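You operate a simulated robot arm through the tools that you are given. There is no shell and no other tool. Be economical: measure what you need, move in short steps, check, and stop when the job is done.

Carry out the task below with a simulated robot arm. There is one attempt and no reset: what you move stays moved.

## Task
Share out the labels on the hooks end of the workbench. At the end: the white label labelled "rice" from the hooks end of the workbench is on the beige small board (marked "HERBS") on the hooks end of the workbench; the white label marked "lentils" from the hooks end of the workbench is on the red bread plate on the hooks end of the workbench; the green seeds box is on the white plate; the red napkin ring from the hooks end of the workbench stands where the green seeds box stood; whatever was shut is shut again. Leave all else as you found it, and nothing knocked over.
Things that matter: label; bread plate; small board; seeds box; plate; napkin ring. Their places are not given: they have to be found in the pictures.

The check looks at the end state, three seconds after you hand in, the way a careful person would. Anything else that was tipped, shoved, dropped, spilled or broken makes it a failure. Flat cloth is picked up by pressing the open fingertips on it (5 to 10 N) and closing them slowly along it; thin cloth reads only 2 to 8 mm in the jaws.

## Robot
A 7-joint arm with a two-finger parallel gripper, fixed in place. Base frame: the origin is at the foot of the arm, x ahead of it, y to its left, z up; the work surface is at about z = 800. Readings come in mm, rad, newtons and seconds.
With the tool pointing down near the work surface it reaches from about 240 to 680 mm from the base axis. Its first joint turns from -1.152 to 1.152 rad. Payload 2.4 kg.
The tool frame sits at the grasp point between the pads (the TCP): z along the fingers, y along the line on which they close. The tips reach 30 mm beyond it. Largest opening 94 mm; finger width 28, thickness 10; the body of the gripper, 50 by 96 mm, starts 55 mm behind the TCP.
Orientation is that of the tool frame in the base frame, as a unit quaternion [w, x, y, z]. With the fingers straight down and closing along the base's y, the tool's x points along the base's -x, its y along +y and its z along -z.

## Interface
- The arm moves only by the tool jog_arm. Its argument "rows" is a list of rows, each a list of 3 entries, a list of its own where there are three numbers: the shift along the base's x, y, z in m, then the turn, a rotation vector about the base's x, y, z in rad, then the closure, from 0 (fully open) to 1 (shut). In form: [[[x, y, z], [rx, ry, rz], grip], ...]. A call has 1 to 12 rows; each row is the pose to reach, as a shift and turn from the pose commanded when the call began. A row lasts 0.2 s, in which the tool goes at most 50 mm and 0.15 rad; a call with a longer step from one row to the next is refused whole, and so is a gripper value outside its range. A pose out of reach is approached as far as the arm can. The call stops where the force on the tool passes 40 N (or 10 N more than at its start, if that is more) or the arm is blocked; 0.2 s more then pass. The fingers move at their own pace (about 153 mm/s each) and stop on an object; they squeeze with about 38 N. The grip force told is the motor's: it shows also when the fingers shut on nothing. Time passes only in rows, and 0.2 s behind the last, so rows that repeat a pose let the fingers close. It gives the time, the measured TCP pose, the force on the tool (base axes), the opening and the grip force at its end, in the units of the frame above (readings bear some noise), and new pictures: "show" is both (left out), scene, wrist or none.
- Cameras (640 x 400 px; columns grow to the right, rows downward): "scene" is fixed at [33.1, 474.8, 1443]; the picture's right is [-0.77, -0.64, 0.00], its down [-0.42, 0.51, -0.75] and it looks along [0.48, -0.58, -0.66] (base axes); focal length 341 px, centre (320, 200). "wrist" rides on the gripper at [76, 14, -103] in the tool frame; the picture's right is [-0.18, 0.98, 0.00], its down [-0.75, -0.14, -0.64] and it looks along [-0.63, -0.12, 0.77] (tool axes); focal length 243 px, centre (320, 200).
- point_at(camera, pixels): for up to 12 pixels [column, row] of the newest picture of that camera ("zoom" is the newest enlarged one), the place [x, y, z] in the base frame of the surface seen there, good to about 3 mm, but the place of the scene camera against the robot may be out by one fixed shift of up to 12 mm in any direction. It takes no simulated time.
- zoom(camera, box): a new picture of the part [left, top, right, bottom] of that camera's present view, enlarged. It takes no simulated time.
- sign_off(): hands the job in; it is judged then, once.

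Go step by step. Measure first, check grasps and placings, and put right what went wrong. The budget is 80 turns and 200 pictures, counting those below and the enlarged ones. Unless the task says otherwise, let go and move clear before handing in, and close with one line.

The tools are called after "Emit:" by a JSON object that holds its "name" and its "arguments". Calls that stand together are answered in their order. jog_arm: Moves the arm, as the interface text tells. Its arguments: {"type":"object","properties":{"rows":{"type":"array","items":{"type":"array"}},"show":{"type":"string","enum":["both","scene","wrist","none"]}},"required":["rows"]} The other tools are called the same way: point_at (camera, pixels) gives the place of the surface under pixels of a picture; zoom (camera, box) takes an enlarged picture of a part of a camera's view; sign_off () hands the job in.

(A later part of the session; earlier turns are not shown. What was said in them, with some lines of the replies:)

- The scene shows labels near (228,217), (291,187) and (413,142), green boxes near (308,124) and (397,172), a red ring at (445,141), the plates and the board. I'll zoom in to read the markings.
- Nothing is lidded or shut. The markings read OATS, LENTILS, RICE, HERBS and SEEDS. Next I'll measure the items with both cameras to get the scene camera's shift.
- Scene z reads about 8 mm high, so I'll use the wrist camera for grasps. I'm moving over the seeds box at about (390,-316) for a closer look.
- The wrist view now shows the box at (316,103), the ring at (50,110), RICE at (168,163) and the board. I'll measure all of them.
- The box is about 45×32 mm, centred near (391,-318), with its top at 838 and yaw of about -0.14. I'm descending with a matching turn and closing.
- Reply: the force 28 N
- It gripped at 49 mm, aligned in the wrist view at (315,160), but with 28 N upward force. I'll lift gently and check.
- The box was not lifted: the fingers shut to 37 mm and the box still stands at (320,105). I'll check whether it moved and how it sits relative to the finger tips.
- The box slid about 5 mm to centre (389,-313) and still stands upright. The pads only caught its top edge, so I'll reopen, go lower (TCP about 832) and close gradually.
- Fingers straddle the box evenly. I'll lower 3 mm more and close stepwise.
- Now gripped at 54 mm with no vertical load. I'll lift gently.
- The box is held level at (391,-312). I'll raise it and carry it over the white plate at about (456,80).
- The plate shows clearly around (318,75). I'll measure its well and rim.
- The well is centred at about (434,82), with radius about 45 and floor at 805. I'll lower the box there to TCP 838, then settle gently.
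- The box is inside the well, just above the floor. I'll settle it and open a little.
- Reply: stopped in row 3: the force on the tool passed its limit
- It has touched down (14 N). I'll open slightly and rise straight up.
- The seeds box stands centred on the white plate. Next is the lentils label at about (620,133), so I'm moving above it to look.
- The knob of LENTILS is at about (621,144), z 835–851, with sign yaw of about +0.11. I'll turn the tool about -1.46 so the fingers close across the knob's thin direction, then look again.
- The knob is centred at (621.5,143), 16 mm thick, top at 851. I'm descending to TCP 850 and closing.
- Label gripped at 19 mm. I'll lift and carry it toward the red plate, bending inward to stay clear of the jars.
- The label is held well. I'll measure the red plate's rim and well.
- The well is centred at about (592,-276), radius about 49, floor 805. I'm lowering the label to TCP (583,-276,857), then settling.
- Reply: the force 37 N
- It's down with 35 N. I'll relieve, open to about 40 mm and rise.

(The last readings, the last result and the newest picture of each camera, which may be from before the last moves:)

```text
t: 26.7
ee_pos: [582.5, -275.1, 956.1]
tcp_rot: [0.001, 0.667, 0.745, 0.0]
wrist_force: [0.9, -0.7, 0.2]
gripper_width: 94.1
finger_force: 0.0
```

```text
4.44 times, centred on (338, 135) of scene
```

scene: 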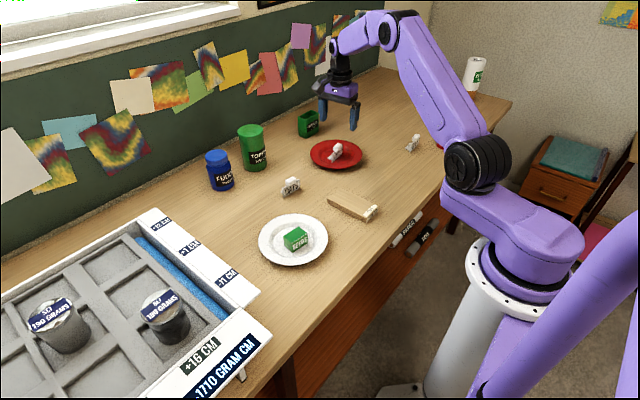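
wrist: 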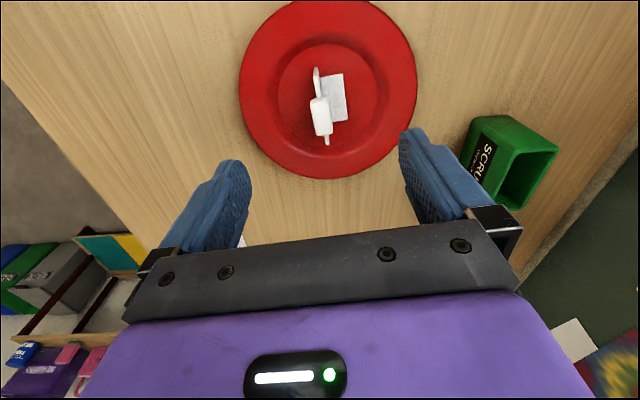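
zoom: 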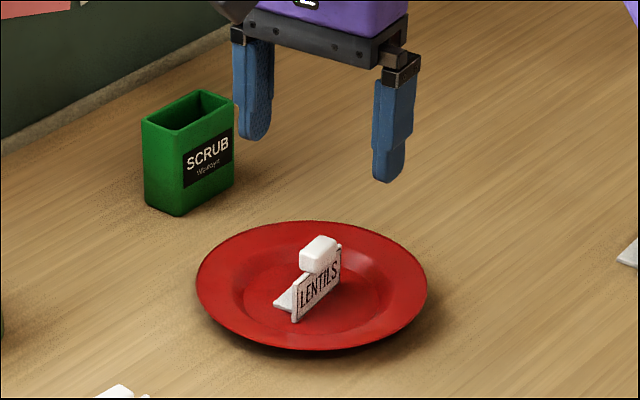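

LENTILS stands on the red plate. Now I'm moving over the RICE label at about (425,-480).

Emit:
{"name": "jog_arm", "arguments": {"rows": [[[-0.027, -0.035, 0], [0, 0, 0], 0], [[-0.054, -0.07, 0], [0, 0, 0], 0], [[-0.081, -0.105, 0], [0, 0, 0], 0], [[-0.108, -0.14, 0], [0, 0, 0], 0], [[-0.135, -0.175, 0], [0, 0, 0], 0], [[-0.158, -0.205, 0], [0, 0, 0], 0], [[-0.158, -0.205, 0], [0, 0, 0], 0]]}}

Emit:
{"name": "zoom", "arguments": {"camera": "wrist", "box": [240, 40, 400, 140]}}

```text
t: 28.3
ee_pos: [425.0, -479.4, 957.2]
tcp_rot: [0.001, 0.667, 0.745, -0.001]
wrist_force: [0.0, 0.0, -0.2]
gripper_width: 94.1
finger_force: 0.0
```

scene: 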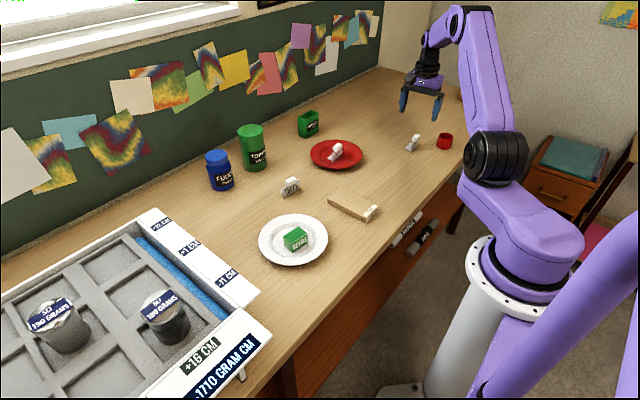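
wrist: 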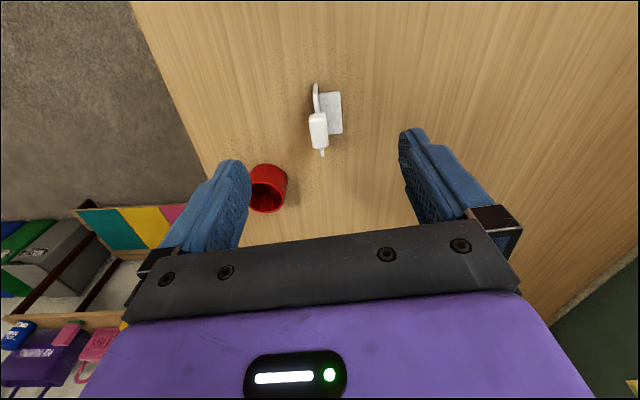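

```text
4.00 times, centred on (320, 90) of wrist
```

zoom: 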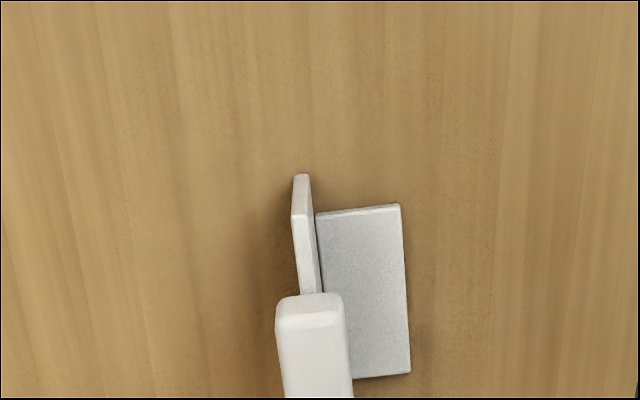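

RICE has the same orientation as LENTILS did. I'll measure its knob at (318,130), plus the ring and board.

Emit:
{"name": "point_at", "arguments": {"camera": "wrist", "pixels": [[311, 122], [326, 122], [318, 120], [319, 145], [316, 87], [323, 154], [318, 130], [330, 95], [254, 175], [286, 180], [270, 166], [268, 205]]}}

Emit:
{"name": "zoom", "arguments": {"camera": "wrist", "box": [230, 70, 390, 230]}}

```text
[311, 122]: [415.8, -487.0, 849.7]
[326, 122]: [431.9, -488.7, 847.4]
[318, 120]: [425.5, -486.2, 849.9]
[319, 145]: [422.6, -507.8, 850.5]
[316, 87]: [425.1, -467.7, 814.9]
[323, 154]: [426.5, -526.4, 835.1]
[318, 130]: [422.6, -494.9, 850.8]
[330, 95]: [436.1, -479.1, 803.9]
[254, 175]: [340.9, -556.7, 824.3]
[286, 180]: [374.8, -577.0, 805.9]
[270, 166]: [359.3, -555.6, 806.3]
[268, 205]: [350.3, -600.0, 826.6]
```

```text
2.50 times, centred on (310, 150) of wrist
```

zoom: 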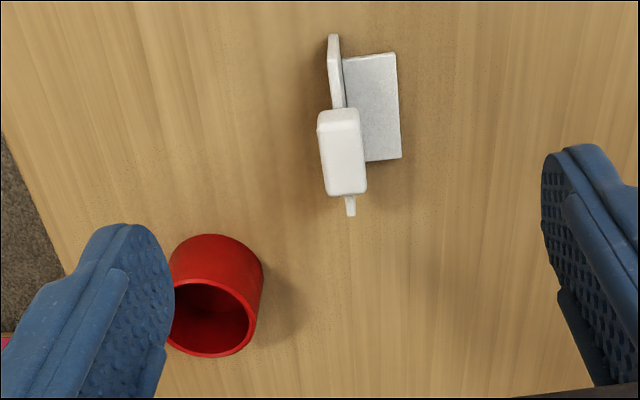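

The knob centre is (423.5,-497), and the ring is clear of the finger path. I'm descending and gripping as before.

Emit:
{"name": "jog_arm", "arguments": {"rows": [[[-0.0015, -0.0175, -0.03], [0, 0, 0], 0], [[-0.0015, -0.0175, -0.07], [0, 0, 0], 0], [[-0.0015, -0.0175, -0.107], [0, 0, 0], 0], [[-0.0015, -0.0175, -0.107], [0, 0, 0], 0.5], [[-0.0015, -0.0175, -0.107], [0, 0, 0], 0.7], [[-0.0015, -0.0175, -0.107], [0, 0, 0], 0.78], [[-0.0015, -0.0175, -0.107], [0, 0, 0], 0.86], [[-0.0015, -0.0175, -0.107], [0, 0, 0], 0.95], [[-0.0015, -0.0175, -0.107], [0, 0, 0], 0.95]], "show": "wrist"}}

```text
t: 30.3
ee_pos: [422.3, -497.9, 849.1]
tcp_rot: [0.001, 0.667, 0.745, 0.0]
wrist_force: [0.9, -0.6, 0.1]
gripper_width: 19.2
finger_force: 38.3
```

wrist: 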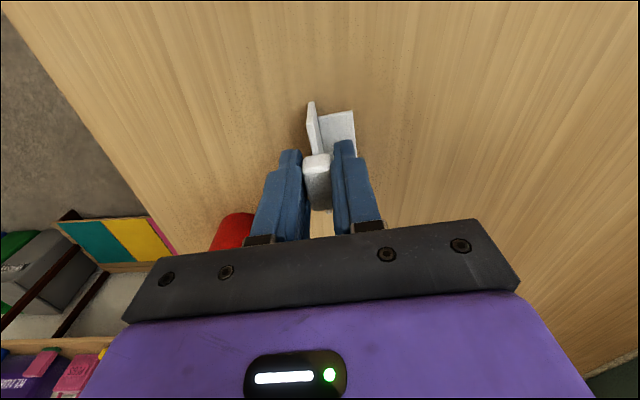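

RICE gripped at 19 mm. I'll lift and carry it to the HERBS board, turning it toward the board's long side on the way.

Emit:
{"name": "jog_arm", "arguments": {"rows": [[[0, 0, 0.01], [0, 0, 0], 0.95], [[0, 0, 0.05], [0, 0, 0], 0.95], [[0, 0.02, 0.09], [0, 0, 0.1], 0.95], [[0, 0.06, 0.1], [0, 0, 0.24], 0.95], [[0, 0.105, 0.1], [0, 0, 0.38], 0.95], [[0, 0.15, 0.1], [0, 0, 0.52], 0.95], [[0, 0.195, 0.1], [0, 0, 0.66], 0.95], [[0, 0.24, 0.1], [0, 0, 0.8], 0.95], [[0, 0.285, 0.1], [0, 0, 0.94], 0.95], [[0, 0.325, 0.1], [0, 0, 1.08], 0.95], [[0, 0.355, 0.1], [0, 0, 1.22], 0.95], [[0, 0.38, 0.1], [0, 0, 1.36], 0.95]]}}

```text
t: 32.9
ee_pos: [423.8, -117.9, 948.7]
tcp_rot: [0.0, 0.048, 0.999, 0.0]
wrist_force: [0.4, 0.0, -0.5]
gripper_width: 19.0
finger_force: 37.7
```

scene: 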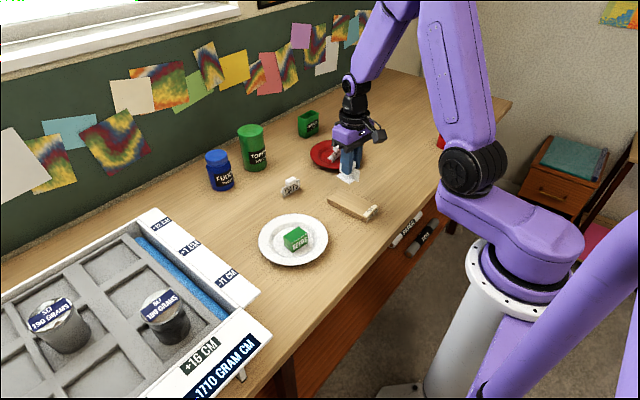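
wrist: 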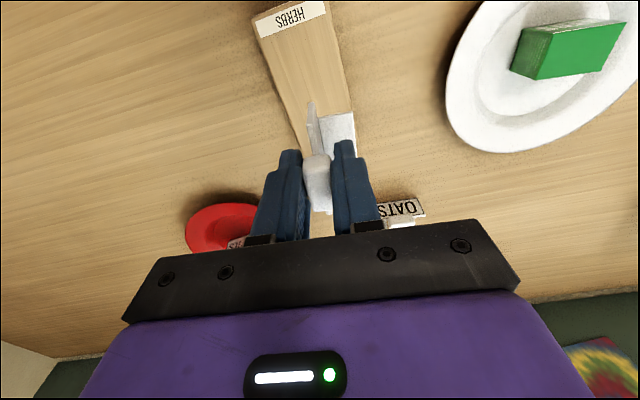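

Now I'll measure the board corners against the held label.

Emit:
{"name": "point_at", "arguments": {"camera": "wrist", "pixels": [[255, 30], [327, 10], [265, 60], [335, 50], [285, 110], [345, 95], [290, 60], [296, 130], [258, 45], [345, 80]]}}

Emit:
{"name": "zoom", "arguments": {"camera": "wrist", "box": [230, 0, 390, 160]}}

Emit:
{"name": "zoom", "arguments": {"camera": "scene", "box": [310, 130, 410, 230]}}

```text
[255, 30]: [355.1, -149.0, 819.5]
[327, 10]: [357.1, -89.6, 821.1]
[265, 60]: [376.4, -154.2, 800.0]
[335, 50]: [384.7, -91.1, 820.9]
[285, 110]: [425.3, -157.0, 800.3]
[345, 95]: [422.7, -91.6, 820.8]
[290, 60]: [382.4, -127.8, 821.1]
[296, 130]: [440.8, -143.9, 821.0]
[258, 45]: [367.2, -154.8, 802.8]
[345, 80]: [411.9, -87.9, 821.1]
```

```text
2.50 times, centred on (310, 80) of wrist
```

zoom: 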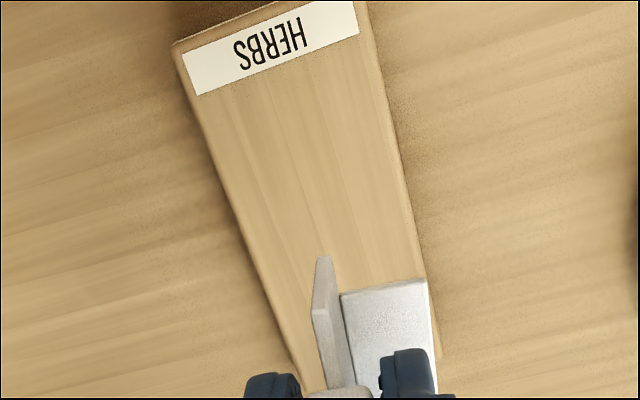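

```text
4.00 times, centred on (360, 180) of scene
```

zoom: 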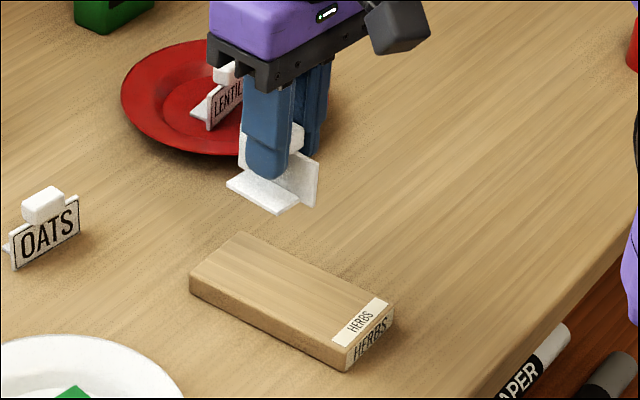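

The board top is at z 821, y from -150 to -88, length along x. I'll place the label at TCP (415,-128), lowering gently to about 870.

Emit:
{"name": "jog_arm", "arguments": {"rows": [[[-0.009, -0.01, -0.02], [0, 0, 0.09], 0.95], [[-0.009, -0.01, -0.05], [0, 0, 0.09], 0.95], [[-0.009, -0.01, -0.068], [0, 0, 0.09], 0.95], [[-0.009, -0.01, -0.074], [0, 0, 0.09], 0.95], [[-0.009, -0.01, -0.076], [0, 0, 0.09], 0.95], [[-0.009, -0.01, -0.0775], [0, 0, 0.09], 0.95], [[-0.009, -0.01, -0.079], [0, 0, 0.09], 0.95]]}}

Emit:
{"name": "zoom", "arguments": {"camera": "scene", "box": [310, 130, 410, 230]}}

```text
t: 34.5
ee_pos: [414.5, -127.5, 870.0]
tcp_rot: [0.001, 0.005, 1.0, 0.0]
wrist_force: [0.2, 0.5, 0.0]
gripper_width: 18.9
finger_force: 38.0
```

scene: 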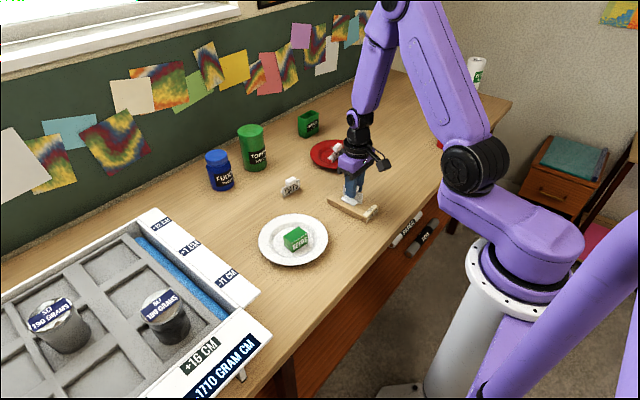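
wrist: 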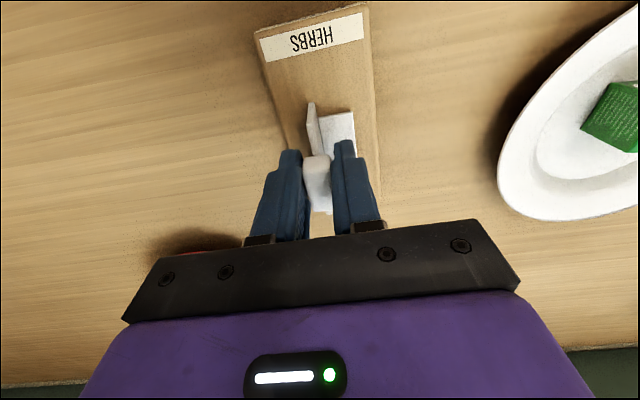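

```text
4.00 times, centred on (360, 180) of scene
```

zoom: 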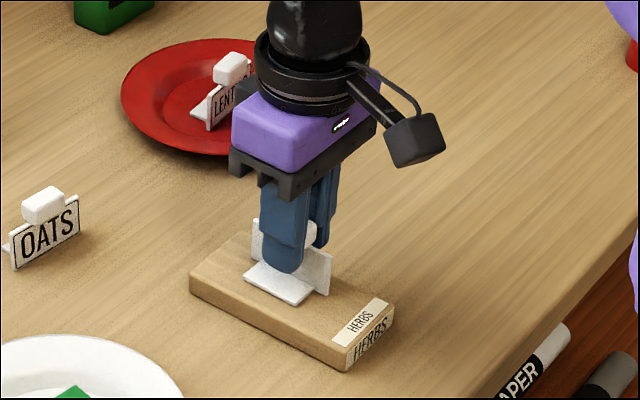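

It is just above or touching the board, with no load yet. I'll lower in small steps to contact.

Emit:
{"name": "jog_arm", "arguments": {"rows": [[[0, 0, -0.001], [0, 0, 0], 0.95], [[0, 0, -0.002], [0, 0, 0], 0.95], [[0, 0, -0.003], [0, 0, 0], 0.95]], "show": "none"}}

```text
t: 35.3
ee_pos: [414.7, -129.3, 867.7]
tcp_rot: [0.002, 0.005, 1.0, 0.002]
wrist_force: [-4.0, -1.6, 35.6]
gripper_width: 18.9
finger_force: 37.8
```

Contact made. I'll relieve, open and rise.

Emit:
{"name": "jog_arm", "arguments": {"rows": [[[0, 0, 0.002], [0, 0, 0], 0.95], [[0, 0, 0.003], [0, 0, 0], 0.75], [[0, 0, 0.003], [0, 0, 0], 0.65], [[0, 0, 0.003], [0, 0, 0], 0.5], [[0, 0, 0.03], [0, 0, 0], 0.5], [[0, 0, 0.07], [0, 0, 0], 0.4], [[0, 0, 0.1], [0, 0, 0], 0]]}}

Emit:
{"name": "zoom", "arguments": {"camera": "scene", "box": [310, 130, 410, 230]}}

```text
t: 36.9
ee_pos: [414.0, -127.6, 966.5]
tcp_rot: [0.001, 0.004, 1.0, -0.001]
wrist_force: [-0.1, -0.5, 0.1]
gripper_width: 93.9
finger_force: 0.0
```

scene: 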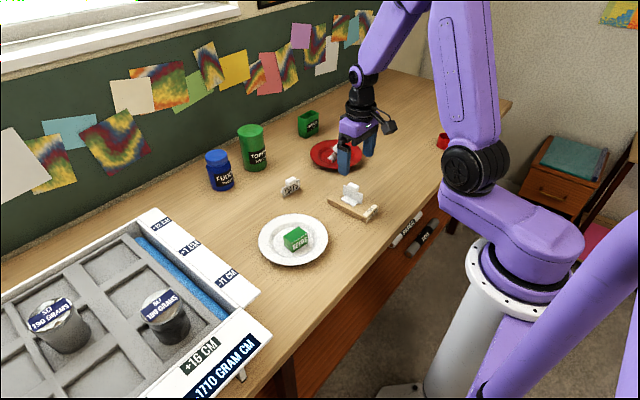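
wrist: 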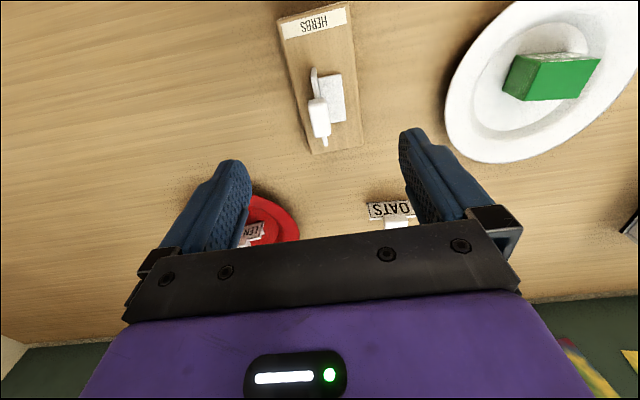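

```text
4.00 times, centred on (360, 180) of scene
```

zoom: 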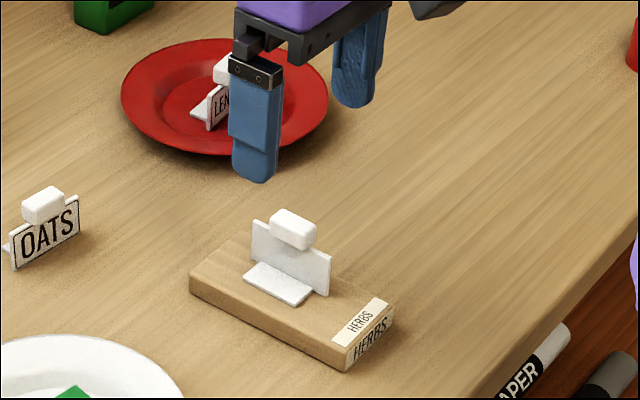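

RICE stands on the HERBS board. Now the red ring at about (357,-578), so I'm moving above it to look.

Emit:
{"name": "jog_arm", "arguments": {"rows": [[[-0.006, -0.045, 0], [0, 0, 0], 0], [[-0.012, -0.09, 0], [0, 0, 0], 0], [[-0.018, -0.135, 0], [0, 0, 0], 0], [[-0.024, -0.18, 0], [0, 0, 0], 0], [[-0.03, -0.225, 0], [0, 0, 0], 0], [[-0.036, -0.27, 0], [0, 0, 0], 0], [[-0.042, -0.315, 0], [0, 0, 0], 0], [[-0.048, -0.36, 0], [0, 0, 0], 0], [[-0.054, -0.405, 0], [0, 0, 0], 0], [[-0.057, -0.445, 0], [0, 0, 0], 0], [[-0.057, -0.445, 0], [0, 0, 0], 0]]}}

```text
t: 39.3
ee_pos: [357.5, -573.7, 967.4]
tcp_rot: [0.0, 0.005, 1.0, 0.0]
wrist_force: [0.0, 0.6, 0.6]
gripper_width: 94.1
finger_force: 0.0
```

scene: 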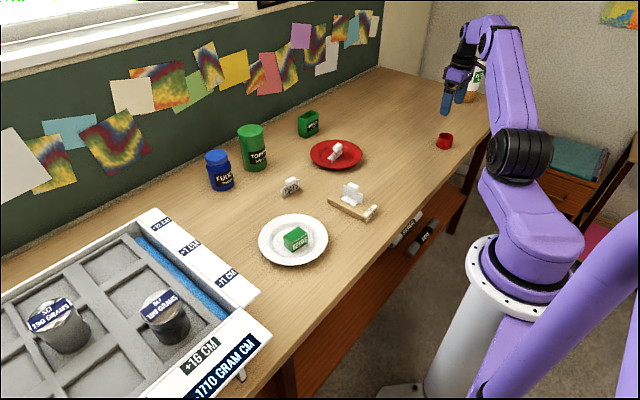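
wrist: 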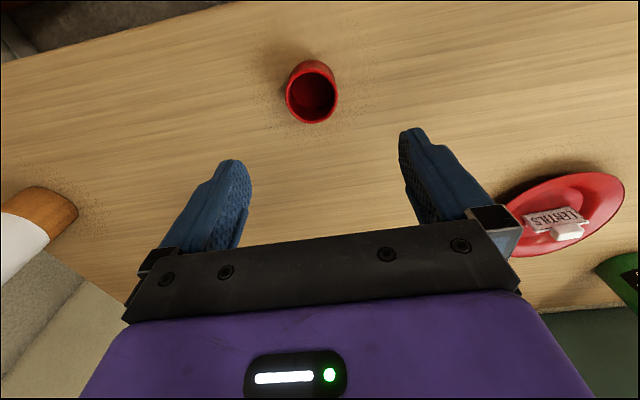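

Emit:
{"name": "zoom", "arguments": {"camera": "wrist", "box": [264, 45, 360, 135]}}

Emit:
{"name": "point_at", "arguments": {"camera": "wrist", "pixels": [[287, 96], [336, 94], [312, 121], [312, 76], [311, 74], [311, 68], [311, 100], [290, 80], [333, 78]]}}

```text
4.44 times, centred on (312, 90) of wrist
```

zoom: 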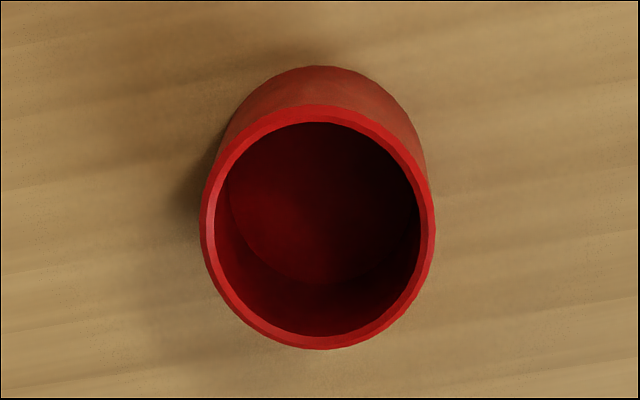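

```text
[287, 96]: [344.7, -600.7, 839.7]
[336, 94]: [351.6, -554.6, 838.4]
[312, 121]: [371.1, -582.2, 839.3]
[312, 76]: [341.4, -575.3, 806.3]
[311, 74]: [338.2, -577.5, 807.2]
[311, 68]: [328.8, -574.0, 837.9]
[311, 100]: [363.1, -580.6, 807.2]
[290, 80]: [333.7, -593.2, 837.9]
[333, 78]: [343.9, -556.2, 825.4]
```

The ring is centred at about (349,-578), diameter about 46, top at 839. I'm descending to TCP 834 and closing gradually.

Emit:
{"name": "jog_arm", "arguments": {"rows": [[[-0.0085, -0.004, -0.03], [0, 0, 0], 0], [[-0.0085, -0.004, -0.07], [0, 0, 0], 0], [[-0.0085, -0.004, -0.11], [0, 0, 0], 0], [[-0.0085, -0.004, -0.133], [0, 0, 0], 0], [[-0.0085, -0.004, -0.1345], [0, 0, 0], 0]]}}

Emit:
{"name": "zoom", "arguments": {"camera": "scene", "box": [410, 80, 490, 170]}}

```text
t: 40.5
ee_pos: [349.7, -577.0, 832.0]
tcp_rot: [0.0, 0.004, 1.0, 0.0]
wrist_force: [1.0, 0.8, 0.7]
gripper_width: 93.8
finger_force: 0.1
```

scene: 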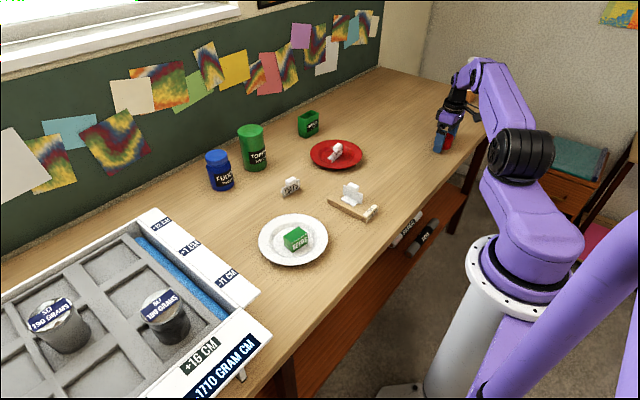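
wrist: 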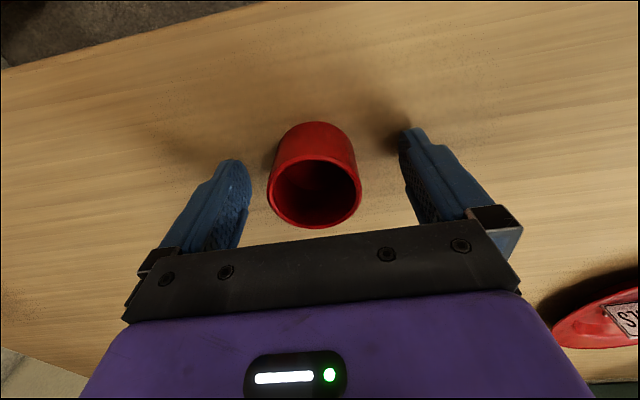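

```text
4.44 times, centred on (450, 125) of scene
```

zoom: 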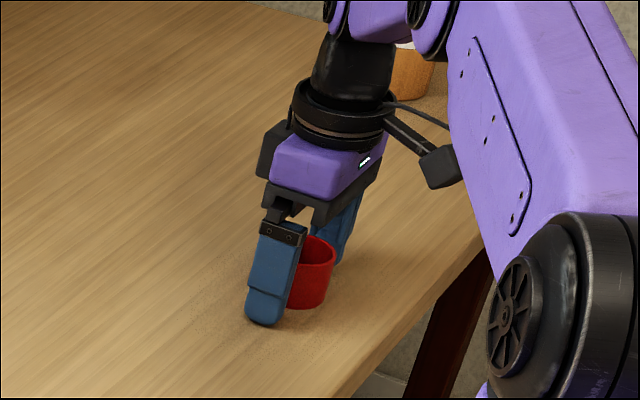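

The ring lies between the pads. I'm closing stepwise, then lifting slightly.

Emit:
{"name": "jog_arm", "arguments": {"rows": [[[0, 0, 0], [0, 0, 0], 0.3], [[0, 0, 0], [0, 0, 0], 0.42], [[0, 0, 0], [0, 0, 0], 0.48], [[0, 0, 0], [0, 0, 0], 0.55], [[0, 0, 0], [0, 0, 0], 0.62], [[0, 0, 0], [0, 0, 0], 0.7], [[0, 0, 0], [0, 0, 0], 0.7], [[0, 0, 0.005], [0, 0, 0], 0.7], [[0, 0, 0.02], [0, 0, 0], 0.7], [[0, 0, 0.04], [0, 0, 0], 0.7], [[0, 0, 0.04], [0, 0, 0], 0.7]]}}

```text
t: 42.9
ee_pos: [349.4, -577.0, 872.2]
tcp_rot: [0.0, 0.004, 1.0, 0.002]
wrist_force: [0.2, 0.2, -0.1]
gripper_width: 47.7
finger_force: 37.8
```

scene: 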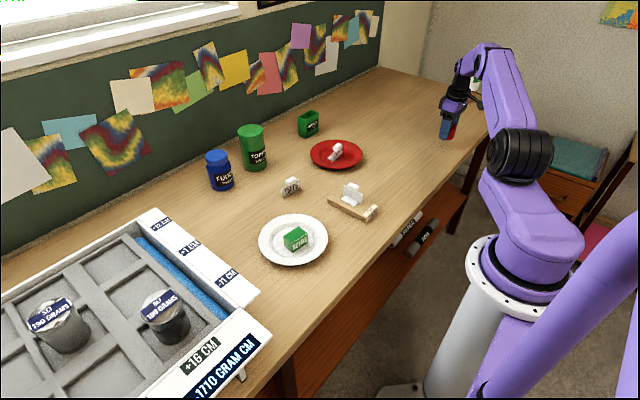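
wrist: 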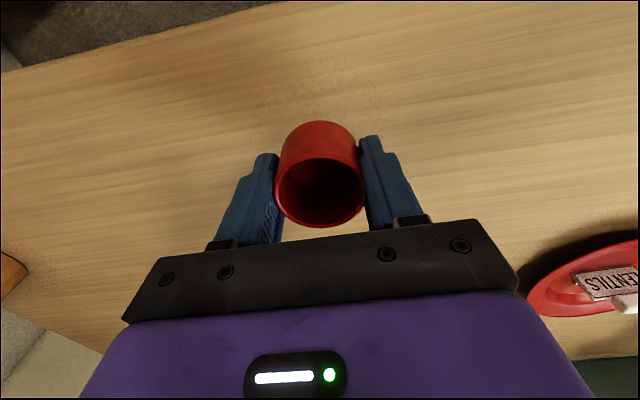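

The ring is lifted. I'm carrying it to the seeds box's old spot at about (391,-318).

Emit:
{"name": "jog_arm", "arguments": {"rows": [[[0.004, 0.025, 0.02], [0, 0, 0], 0.7], [[0.012, 0.07, 0.03], [0, 0, 0], 0.7], [[0.02, 0.115, 0.03], [0, 0, 0], 0.7], [[0.027, 0.16, 0.03], [0, 0, 0], 0.7], [[0.034, 0.205, 0.03], [0, 0, 0], 0.7], [[0.042, 0.25, 0.03], [0, 0, 0], 0.7], [[0.042, 0.259, 0.01], [0, 0, 0], 0.7], [[0.042, 0.259, -0.02], [0, 0, 0], 0.7], [[0.042, 0.259, -0.035], [0, 0, 0], 0.7], [[0.042, 0.259, -0.038], [0, 0, 0], 0.7], [[0.042, 0.259, -0.038], [0, 0, 0], 0.7]]}}

Emit:
{"name": "zoom", "arguments": {"camera": "scene", "box": [360, 110, 440, 200]}}

```text
t: 45.3
ee_pos: [391.3, -318.9, 834.3]
tcp_rot: [0.0, 0.004, 1.0, 0.0]
wrist_force: [-0.9, 0.7, -1.2]
gripper_width: 47.6
finger_force: 38.0
```

scene: 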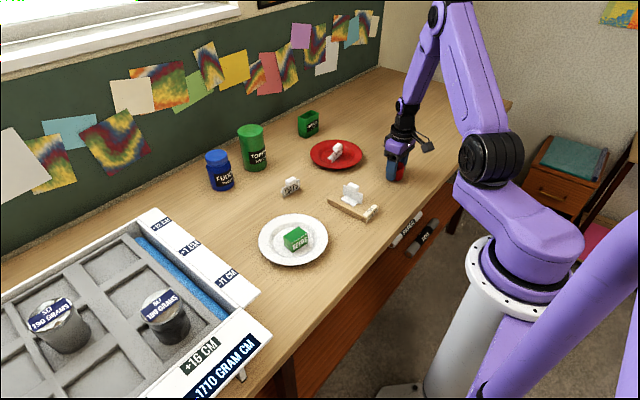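
wrist: 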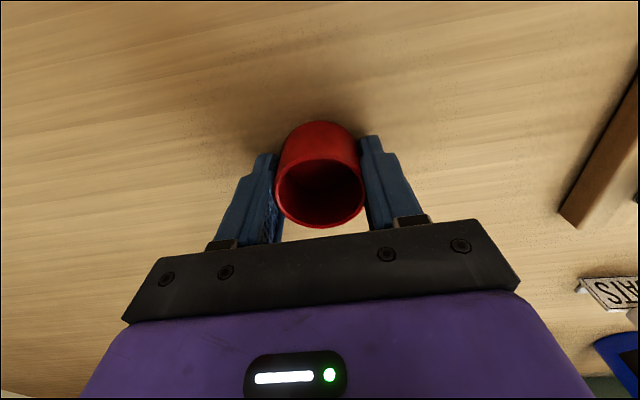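

```text
4.44 times, centred on (400, 155) of scene
```

zoom: 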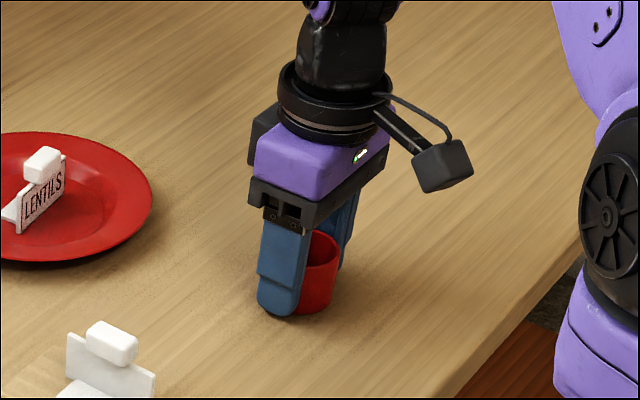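

It's at (391,-319), about 2 mm above the bench. I'll lower to contact, open and rise.

Emit:
{"name": "jog_arm", "arguments": {"rows": [[[0, 0, -0.001], [0, 0, 0], 0.7], [[0, 0, -0.002], [0, 0, 0], 0.7], [[0, 0, -0.0025], [0, 0, 0], 0.7], [[0, 0, -0.0015], [0, 0, 0], 0.45], [[0, 0, -0.001], [0, 0, 0], 0.38], [[0, 0, -0.001], [0, 0, 0], 0.3], [[0, 0, 0.02], [0, 0, 0], 0.25], [[0, 0, 0.06], [0, 0, 0], 0.1], [[0, 0, 0.1], [0, 0, 0], 0], [[0, 0, 0.14], [0, 0, 0], 0]]}}

Emit:
{"name": "zoom", "arguments": {"camera": "scene", "box": [250, 90, 470, 270]}}

```text
t: 47.5
ee_pos: [390.0, -318.6, 975.6]
tcp_rot: [0.0, 0.004, 1.0, 0.001]
wrist_force: [0.0, 0.0, 0.0]
gripper_width: 94.1
finger_force: 0.2
```

scene: 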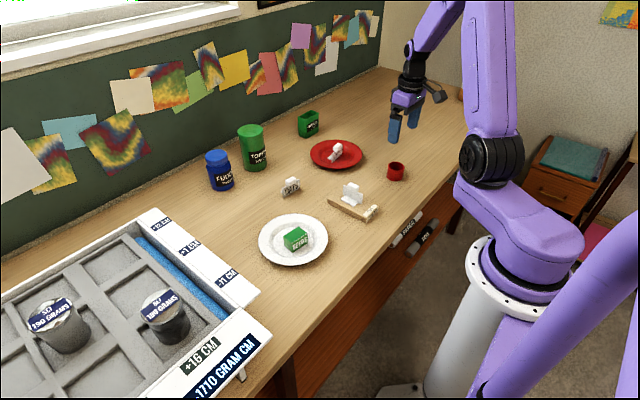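
wrist: 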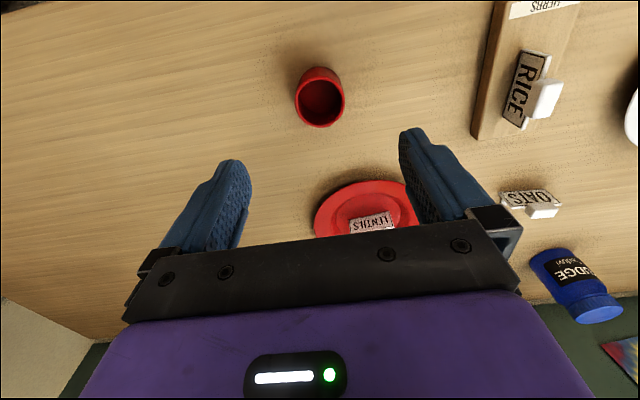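

```text
2.22 times, centred on (360, 180) of scene
```

zoom: 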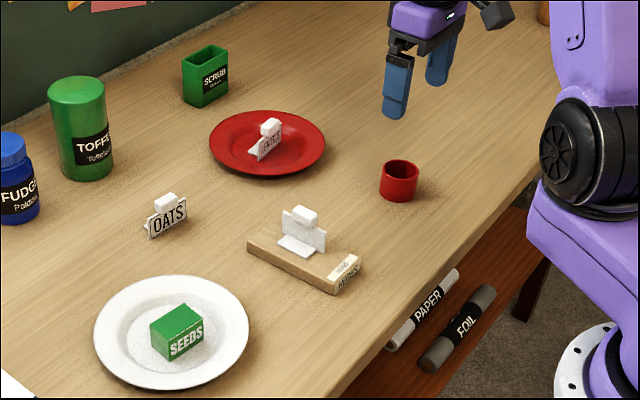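

The pictures show everything in place and upright: RICE on the HERBS board, LENTILS on the red plate, SEEDS on the white plate, and the ring at the box's old spot. The gripper is open and clear, so I'm handing in.

Emit:
{"name": "sign_off", "arguments": {}}

```text
The job is handed in.
```

I've handed the job in: RICE is on the HERBS board, LENTILS on the red bread plate, the seeds box on the white plate and the red napkin ring where the seeds box stood. Nothing had been shut, and nothing was knocked over.
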